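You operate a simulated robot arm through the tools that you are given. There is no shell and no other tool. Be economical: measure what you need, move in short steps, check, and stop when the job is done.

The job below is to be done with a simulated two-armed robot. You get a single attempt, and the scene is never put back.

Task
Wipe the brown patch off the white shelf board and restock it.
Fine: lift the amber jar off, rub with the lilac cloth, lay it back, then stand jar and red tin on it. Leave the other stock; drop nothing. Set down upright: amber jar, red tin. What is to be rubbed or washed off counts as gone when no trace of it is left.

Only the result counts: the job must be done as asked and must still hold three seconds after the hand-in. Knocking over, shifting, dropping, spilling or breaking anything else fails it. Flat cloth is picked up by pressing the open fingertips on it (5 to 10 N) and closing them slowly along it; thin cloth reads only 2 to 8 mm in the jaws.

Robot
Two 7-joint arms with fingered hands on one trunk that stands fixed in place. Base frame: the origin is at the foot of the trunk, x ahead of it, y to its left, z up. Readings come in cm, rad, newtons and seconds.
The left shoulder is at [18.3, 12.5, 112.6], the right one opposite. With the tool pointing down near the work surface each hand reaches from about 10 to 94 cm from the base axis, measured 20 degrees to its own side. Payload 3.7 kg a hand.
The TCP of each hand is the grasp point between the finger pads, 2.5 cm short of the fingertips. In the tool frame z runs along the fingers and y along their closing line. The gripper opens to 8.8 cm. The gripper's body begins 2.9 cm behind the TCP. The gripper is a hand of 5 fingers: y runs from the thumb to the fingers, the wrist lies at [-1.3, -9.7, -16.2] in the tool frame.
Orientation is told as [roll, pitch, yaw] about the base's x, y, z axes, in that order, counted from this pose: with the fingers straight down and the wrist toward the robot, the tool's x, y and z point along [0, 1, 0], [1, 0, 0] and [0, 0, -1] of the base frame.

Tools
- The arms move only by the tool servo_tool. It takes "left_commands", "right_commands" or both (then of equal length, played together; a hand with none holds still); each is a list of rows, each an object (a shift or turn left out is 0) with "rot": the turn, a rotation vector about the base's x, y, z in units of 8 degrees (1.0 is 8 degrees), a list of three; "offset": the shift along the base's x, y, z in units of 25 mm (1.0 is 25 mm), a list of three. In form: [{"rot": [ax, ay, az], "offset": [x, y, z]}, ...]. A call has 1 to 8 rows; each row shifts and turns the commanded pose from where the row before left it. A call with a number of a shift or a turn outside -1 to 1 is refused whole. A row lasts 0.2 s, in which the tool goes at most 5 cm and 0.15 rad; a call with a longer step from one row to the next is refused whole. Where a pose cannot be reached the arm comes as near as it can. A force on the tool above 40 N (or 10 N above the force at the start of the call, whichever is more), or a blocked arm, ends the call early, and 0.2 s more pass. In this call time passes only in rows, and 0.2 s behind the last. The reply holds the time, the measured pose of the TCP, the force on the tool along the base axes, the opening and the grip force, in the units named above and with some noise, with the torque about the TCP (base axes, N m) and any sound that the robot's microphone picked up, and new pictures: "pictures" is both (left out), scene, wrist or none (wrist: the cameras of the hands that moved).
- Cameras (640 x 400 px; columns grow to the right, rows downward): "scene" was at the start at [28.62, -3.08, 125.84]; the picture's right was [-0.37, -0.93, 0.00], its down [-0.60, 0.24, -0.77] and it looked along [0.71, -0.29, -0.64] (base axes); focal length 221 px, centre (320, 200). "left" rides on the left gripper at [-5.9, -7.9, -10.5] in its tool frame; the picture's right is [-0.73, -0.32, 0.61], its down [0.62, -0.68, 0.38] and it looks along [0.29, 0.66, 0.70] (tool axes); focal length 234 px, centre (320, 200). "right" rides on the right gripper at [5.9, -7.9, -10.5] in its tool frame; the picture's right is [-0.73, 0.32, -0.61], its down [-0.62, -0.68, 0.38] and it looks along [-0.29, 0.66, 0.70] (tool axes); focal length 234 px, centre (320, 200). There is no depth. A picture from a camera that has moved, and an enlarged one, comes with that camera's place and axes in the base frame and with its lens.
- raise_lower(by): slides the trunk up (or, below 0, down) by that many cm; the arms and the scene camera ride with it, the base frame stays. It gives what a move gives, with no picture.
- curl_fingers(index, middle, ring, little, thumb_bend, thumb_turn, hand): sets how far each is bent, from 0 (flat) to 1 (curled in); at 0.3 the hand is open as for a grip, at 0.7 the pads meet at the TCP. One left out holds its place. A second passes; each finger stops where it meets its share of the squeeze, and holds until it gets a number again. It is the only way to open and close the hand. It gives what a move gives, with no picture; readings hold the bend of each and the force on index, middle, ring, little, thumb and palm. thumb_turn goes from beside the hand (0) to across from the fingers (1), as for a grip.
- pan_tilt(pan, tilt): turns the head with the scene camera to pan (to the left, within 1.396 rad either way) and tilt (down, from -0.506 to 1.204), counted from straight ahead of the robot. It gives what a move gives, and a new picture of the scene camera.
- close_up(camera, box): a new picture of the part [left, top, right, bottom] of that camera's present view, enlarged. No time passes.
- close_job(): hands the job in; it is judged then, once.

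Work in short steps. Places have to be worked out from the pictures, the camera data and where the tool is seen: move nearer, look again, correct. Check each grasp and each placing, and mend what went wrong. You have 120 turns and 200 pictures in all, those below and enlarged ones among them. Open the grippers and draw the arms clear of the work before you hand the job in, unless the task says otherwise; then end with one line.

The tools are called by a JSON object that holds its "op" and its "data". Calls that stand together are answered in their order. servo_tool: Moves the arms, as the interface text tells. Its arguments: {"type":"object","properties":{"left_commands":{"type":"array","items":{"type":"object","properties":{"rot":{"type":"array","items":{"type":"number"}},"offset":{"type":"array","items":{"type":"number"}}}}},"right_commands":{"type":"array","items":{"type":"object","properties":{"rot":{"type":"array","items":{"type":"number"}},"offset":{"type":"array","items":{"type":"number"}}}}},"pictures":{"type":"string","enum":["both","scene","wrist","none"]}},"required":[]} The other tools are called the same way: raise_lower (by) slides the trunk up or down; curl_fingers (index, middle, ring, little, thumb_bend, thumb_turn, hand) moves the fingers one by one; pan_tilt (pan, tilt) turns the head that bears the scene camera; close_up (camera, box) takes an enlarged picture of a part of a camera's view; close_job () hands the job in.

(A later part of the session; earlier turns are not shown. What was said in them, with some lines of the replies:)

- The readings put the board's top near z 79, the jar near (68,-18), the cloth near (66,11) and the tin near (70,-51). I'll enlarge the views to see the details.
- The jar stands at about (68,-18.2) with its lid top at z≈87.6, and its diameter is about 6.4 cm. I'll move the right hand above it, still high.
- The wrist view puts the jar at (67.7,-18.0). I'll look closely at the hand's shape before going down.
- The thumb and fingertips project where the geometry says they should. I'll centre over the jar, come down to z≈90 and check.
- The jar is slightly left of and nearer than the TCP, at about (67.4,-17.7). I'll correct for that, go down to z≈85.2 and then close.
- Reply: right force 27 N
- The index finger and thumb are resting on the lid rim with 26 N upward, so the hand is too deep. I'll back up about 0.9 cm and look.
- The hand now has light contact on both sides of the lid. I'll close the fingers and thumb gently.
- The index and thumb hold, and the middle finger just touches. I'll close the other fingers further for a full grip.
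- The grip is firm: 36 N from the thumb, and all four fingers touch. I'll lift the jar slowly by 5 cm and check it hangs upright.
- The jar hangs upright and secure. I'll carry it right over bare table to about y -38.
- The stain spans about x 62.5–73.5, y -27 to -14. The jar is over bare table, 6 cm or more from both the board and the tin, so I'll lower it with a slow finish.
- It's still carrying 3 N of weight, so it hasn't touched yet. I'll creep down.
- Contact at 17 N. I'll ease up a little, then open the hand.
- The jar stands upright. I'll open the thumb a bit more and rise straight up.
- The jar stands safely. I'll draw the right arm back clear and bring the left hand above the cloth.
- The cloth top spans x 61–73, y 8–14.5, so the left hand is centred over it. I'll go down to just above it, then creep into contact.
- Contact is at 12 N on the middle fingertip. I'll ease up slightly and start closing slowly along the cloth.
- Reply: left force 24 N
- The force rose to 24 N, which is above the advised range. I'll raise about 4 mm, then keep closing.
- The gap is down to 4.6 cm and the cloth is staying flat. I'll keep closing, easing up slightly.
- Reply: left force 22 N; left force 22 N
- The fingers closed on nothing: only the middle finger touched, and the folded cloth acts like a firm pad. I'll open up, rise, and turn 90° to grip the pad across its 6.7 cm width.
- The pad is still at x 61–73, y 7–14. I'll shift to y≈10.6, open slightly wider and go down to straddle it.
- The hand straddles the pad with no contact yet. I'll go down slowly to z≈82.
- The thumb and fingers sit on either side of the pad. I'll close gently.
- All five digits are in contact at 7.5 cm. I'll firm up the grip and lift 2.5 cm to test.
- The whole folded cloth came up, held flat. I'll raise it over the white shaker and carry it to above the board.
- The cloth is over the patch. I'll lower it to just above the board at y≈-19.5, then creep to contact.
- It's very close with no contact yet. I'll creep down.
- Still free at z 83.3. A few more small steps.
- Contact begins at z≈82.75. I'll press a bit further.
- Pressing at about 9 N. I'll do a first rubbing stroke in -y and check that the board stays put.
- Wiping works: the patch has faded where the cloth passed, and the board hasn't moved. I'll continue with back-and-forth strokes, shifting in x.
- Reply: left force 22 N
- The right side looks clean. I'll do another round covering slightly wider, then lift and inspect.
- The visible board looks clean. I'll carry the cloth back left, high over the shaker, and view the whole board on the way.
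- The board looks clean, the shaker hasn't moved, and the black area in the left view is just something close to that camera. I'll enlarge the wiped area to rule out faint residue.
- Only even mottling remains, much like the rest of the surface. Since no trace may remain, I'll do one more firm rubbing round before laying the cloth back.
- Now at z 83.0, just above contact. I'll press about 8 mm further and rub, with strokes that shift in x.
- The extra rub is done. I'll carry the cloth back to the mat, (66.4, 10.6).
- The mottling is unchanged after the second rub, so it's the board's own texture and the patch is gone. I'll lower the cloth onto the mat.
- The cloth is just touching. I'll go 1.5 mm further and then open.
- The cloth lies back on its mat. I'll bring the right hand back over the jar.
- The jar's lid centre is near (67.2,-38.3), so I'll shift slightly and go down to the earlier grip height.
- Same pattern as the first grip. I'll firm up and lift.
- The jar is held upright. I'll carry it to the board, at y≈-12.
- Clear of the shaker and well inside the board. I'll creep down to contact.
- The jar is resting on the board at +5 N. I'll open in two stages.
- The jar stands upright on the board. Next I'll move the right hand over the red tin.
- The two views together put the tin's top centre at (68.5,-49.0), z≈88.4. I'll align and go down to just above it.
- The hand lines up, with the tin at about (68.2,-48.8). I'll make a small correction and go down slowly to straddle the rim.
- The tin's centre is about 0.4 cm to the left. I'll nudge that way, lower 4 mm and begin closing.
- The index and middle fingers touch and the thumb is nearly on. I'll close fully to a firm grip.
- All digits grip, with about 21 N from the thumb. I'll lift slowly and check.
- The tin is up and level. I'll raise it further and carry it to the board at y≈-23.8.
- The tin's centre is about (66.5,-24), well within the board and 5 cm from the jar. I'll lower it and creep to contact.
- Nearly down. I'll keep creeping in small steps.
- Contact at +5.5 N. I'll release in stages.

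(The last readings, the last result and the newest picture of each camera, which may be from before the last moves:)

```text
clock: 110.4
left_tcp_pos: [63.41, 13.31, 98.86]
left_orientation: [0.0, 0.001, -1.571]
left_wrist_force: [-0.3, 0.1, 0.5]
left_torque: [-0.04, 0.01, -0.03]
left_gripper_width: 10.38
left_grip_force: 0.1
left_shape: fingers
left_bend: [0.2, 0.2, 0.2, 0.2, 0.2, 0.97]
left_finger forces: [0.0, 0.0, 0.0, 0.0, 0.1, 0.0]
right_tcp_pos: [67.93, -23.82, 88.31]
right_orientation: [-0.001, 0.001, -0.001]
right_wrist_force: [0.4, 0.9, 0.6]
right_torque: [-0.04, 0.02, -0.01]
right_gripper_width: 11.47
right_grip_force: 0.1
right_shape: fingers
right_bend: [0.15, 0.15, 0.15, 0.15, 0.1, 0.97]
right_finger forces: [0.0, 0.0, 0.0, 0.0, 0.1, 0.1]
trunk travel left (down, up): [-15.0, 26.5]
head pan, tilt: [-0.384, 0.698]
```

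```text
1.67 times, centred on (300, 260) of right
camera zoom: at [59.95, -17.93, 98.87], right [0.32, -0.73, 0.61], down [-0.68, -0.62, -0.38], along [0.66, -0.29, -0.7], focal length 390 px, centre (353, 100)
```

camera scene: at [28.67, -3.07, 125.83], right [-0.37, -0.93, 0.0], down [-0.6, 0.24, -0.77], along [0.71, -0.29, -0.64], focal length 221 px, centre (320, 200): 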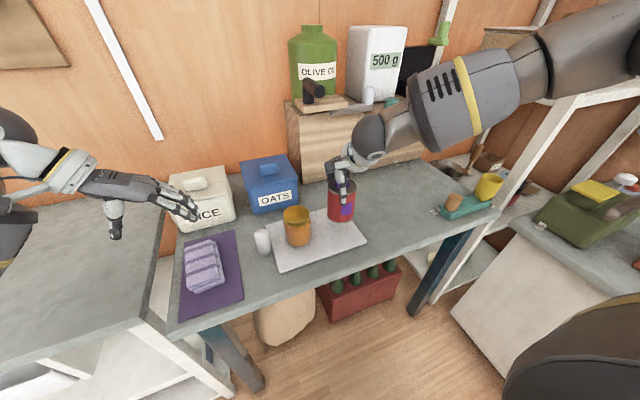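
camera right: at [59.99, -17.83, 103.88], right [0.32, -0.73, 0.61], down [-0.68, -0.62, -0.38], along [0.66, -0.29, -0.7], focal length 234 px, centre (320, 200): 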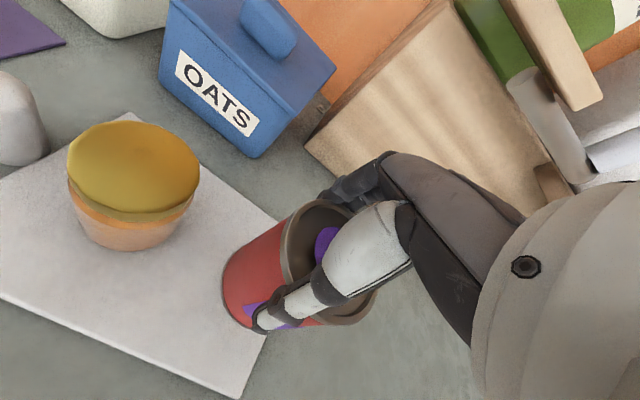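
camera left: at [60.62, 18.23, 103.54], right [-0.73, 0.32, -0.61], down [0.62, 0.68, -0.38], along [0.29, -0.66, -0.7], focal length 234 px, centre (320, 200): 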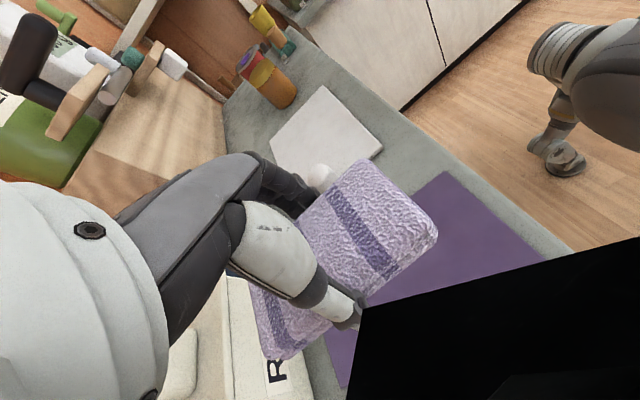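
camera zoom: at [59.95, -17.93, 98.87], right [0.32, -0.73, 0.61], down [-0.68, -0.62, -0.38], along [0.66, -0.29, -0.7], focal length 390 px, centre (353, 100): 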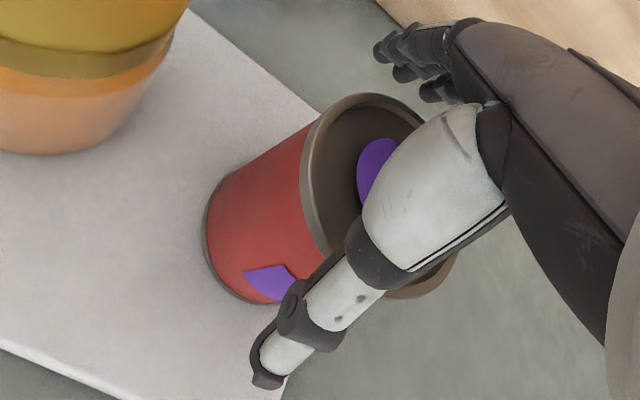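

The hand is fully open with zero finger force, and the tin stands on the board. I'll rise straight up, then draw both arms clear.

{"op": "servo_tool", "data": {"right_commands": [{"offset": [0, 0, 0.3]}, {"offset": [0, 0, 0.5]}, {"offset": [0, 0, 0.8]}, {"offset": [0, 0, 1]}, {"offset": [0, 0, 1]}, {"offset": [0, 0, 1]}, {"offset": [0, -0.5, 1]}, {"offset": [0, -1, 0.5]}], "pictures": "none"}}

{"op": "servo_tool", "data": {"right_commands": [{"offset": [-1, -1, 0]}, {"offset": [-1, -1, 0]}, {"offset": [-1, -1, 0]}, {"offset": [-1, -1, 0]}, {"offset": [-1, -0.5, 0]}, {"offset": [-1, 0, 0]}], "left_commands": [{"offset": [0, 0.4, 0.5]}, {"offset": [0, 0.4, 0.5]}, {"offset": [0, 0.4, 0.5]}, {"offset": [-0.5, 0.4, 0.5]}, {"offset": [-0.5, 0.4, 0.5]}, {"offset": [-0.5, 0.4, 0.5]}], "pictures": "both"}}

{"op": "close_up", "data": {"camera": "scene", "box": [240, 160, 400, 280]}}

```text
clock: 112.2
left_tcp_pos: [63.42, 13.31, 98.9]
left_orientation: [0.001, 0.0, -1.571]
left_wrist_force: [-0.4, -0.1, 0.4]
left_torque: [-0.04, 0.01, 0.02]
left_gripper_width: 10.37
left_grip_force: 0.1
left_shape: fingers
left_bend: [0.2, 0.2, 0.2, 0.2, 0.2, 0.97]
left_finger forces: [0.1, 0.1, 0.0, 0.0, 0.0, 0.0]
right_tcp_pos: [67.83, -27.6, 103.58]
right_orientation: [0.0, -0.001, 0.0]
right_wrist_force: [0.4, -0.5, 0.9]
right_torque: [0.01, 0.0, -0.01]
right_gripper_width: 11.48
right_grip_force: 0.1
right_shape: fingers
right_bend: [0.15, 0.15, 0.15, 0.15, 0.1, 0.97]
right_finger forces: [0.0, 0.0, 0.0, 0.0, 0.0, 0.0]
trunk travel left (down, up): [-15.0, 26.5]
head pan, tilt: [-0.384, 0.698]
```

```text
clock: 113.6
left_tcp_pos: [59.54, 19.47, 106.59]
left_orientation: [0.002, 0.001, -1.57]
left_wrist_force: [0.3, -0.9, -0.2]
left_torque: [0.01, 0.0, 0.0]
left_gripper_width: 10.37
left_grip_force: 0.0
left_shape: fingers
left_bend: [0.2, 0.2, 0.2, 0.2, 0.2, 0.97]
left_finger forces: [0.0, 0.1, 0.1, 0.0, 0.0, 0.1]
right_tcp_pos: [52.88, -38.87, 103.69]
right_orientation: [0.0, -0.001, -0.001]
right_wrist_force: [0.3, 0.0, -0.6]
right_torque: [0.06, -0.01, 0.03]
right_gripper_width: 11.5
right_grip_force: 0.1
right_shape: fingers
right_bend: [0.15, 0.15, 0.15, 0.15, 0.1, 0.98]
right_finger forces: [0.1, 0.0, 0.1, 0.0, 0.0, 0.0]
trunk travel left (down, up): [-15.0, 26.5]
head pan, tilt: [-0.384, 0.698]
camera scene: at [28.49, -3.09, 125.9], right [-0.37, -0.93, 0.0], down [-0.6, 0.24, -0.77], along [0.71, -0.29, -0.64], focal length 221 px, centre (320, 200)
camera right: at [44.86, -32.94, 114.16], right [0.32, -0.72, 0.61], down [-0.68, -0.62, -0.38], along [0.66, -0.29, -0.69], focal length 234 px, centre (320, 200)
camera left: at [53.74, 27.26, 117.1], right [-0.72, 0.32, -0.61], down [0.62, 0.68, -0.38], along [0.29, -0.66, -0.7], focal length 234 px, centre (320, 200)
```

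scene: 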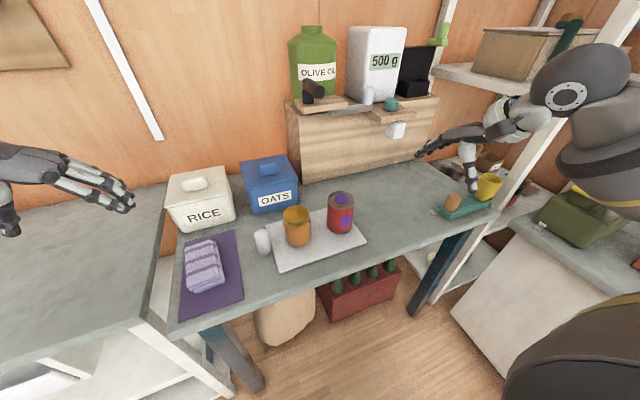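
right: 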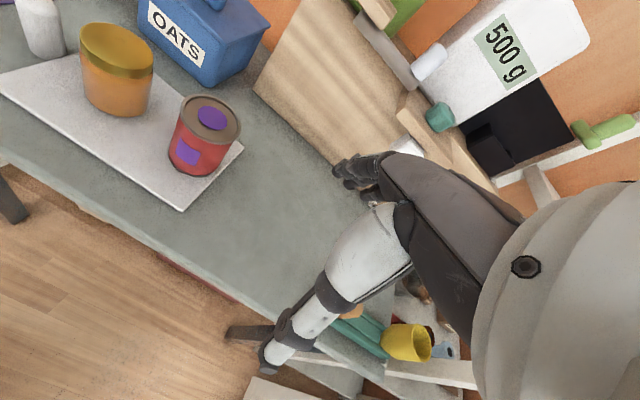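
left: 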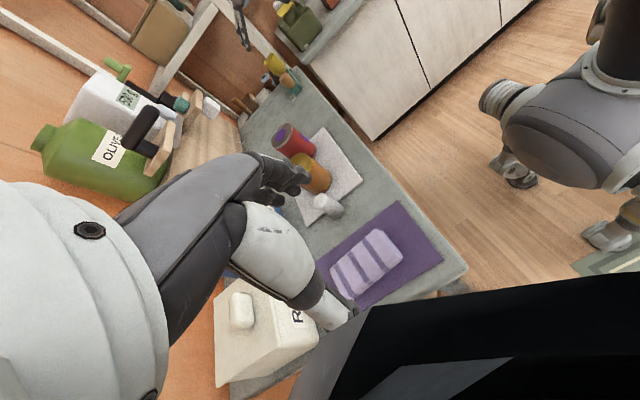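

```text
3.33 times, centred on (320, 220) of scene
camera zoom: at [28.49, -3.09, 125.9], right [-0.37, -0.93, 0.0], down [-0.6, 0.24, -0.77], along [0.71, -0.29, -0.64], focal length 737 px, centre (320, 133)
```

zoom: 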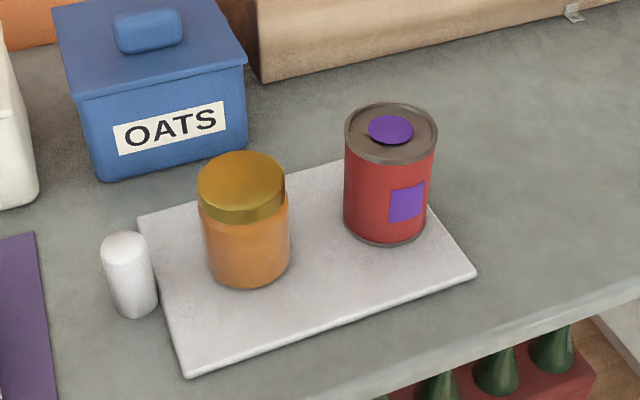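

The patch is gone, the jar and tin stand upright on the board, the cloth is back on its mat, and the other stock hasn't moved. Both hands are open and clear, so I'll hand the job in.

{"op": "close_job", "data": {}}

```text
The job is handed in.
```

The brown patch is wiped off the white shelf board, the amber jar and red tin stand upright on it, and the lilac cloth is back on its mat; nothing was dropped or knocked, and the job is handed in.
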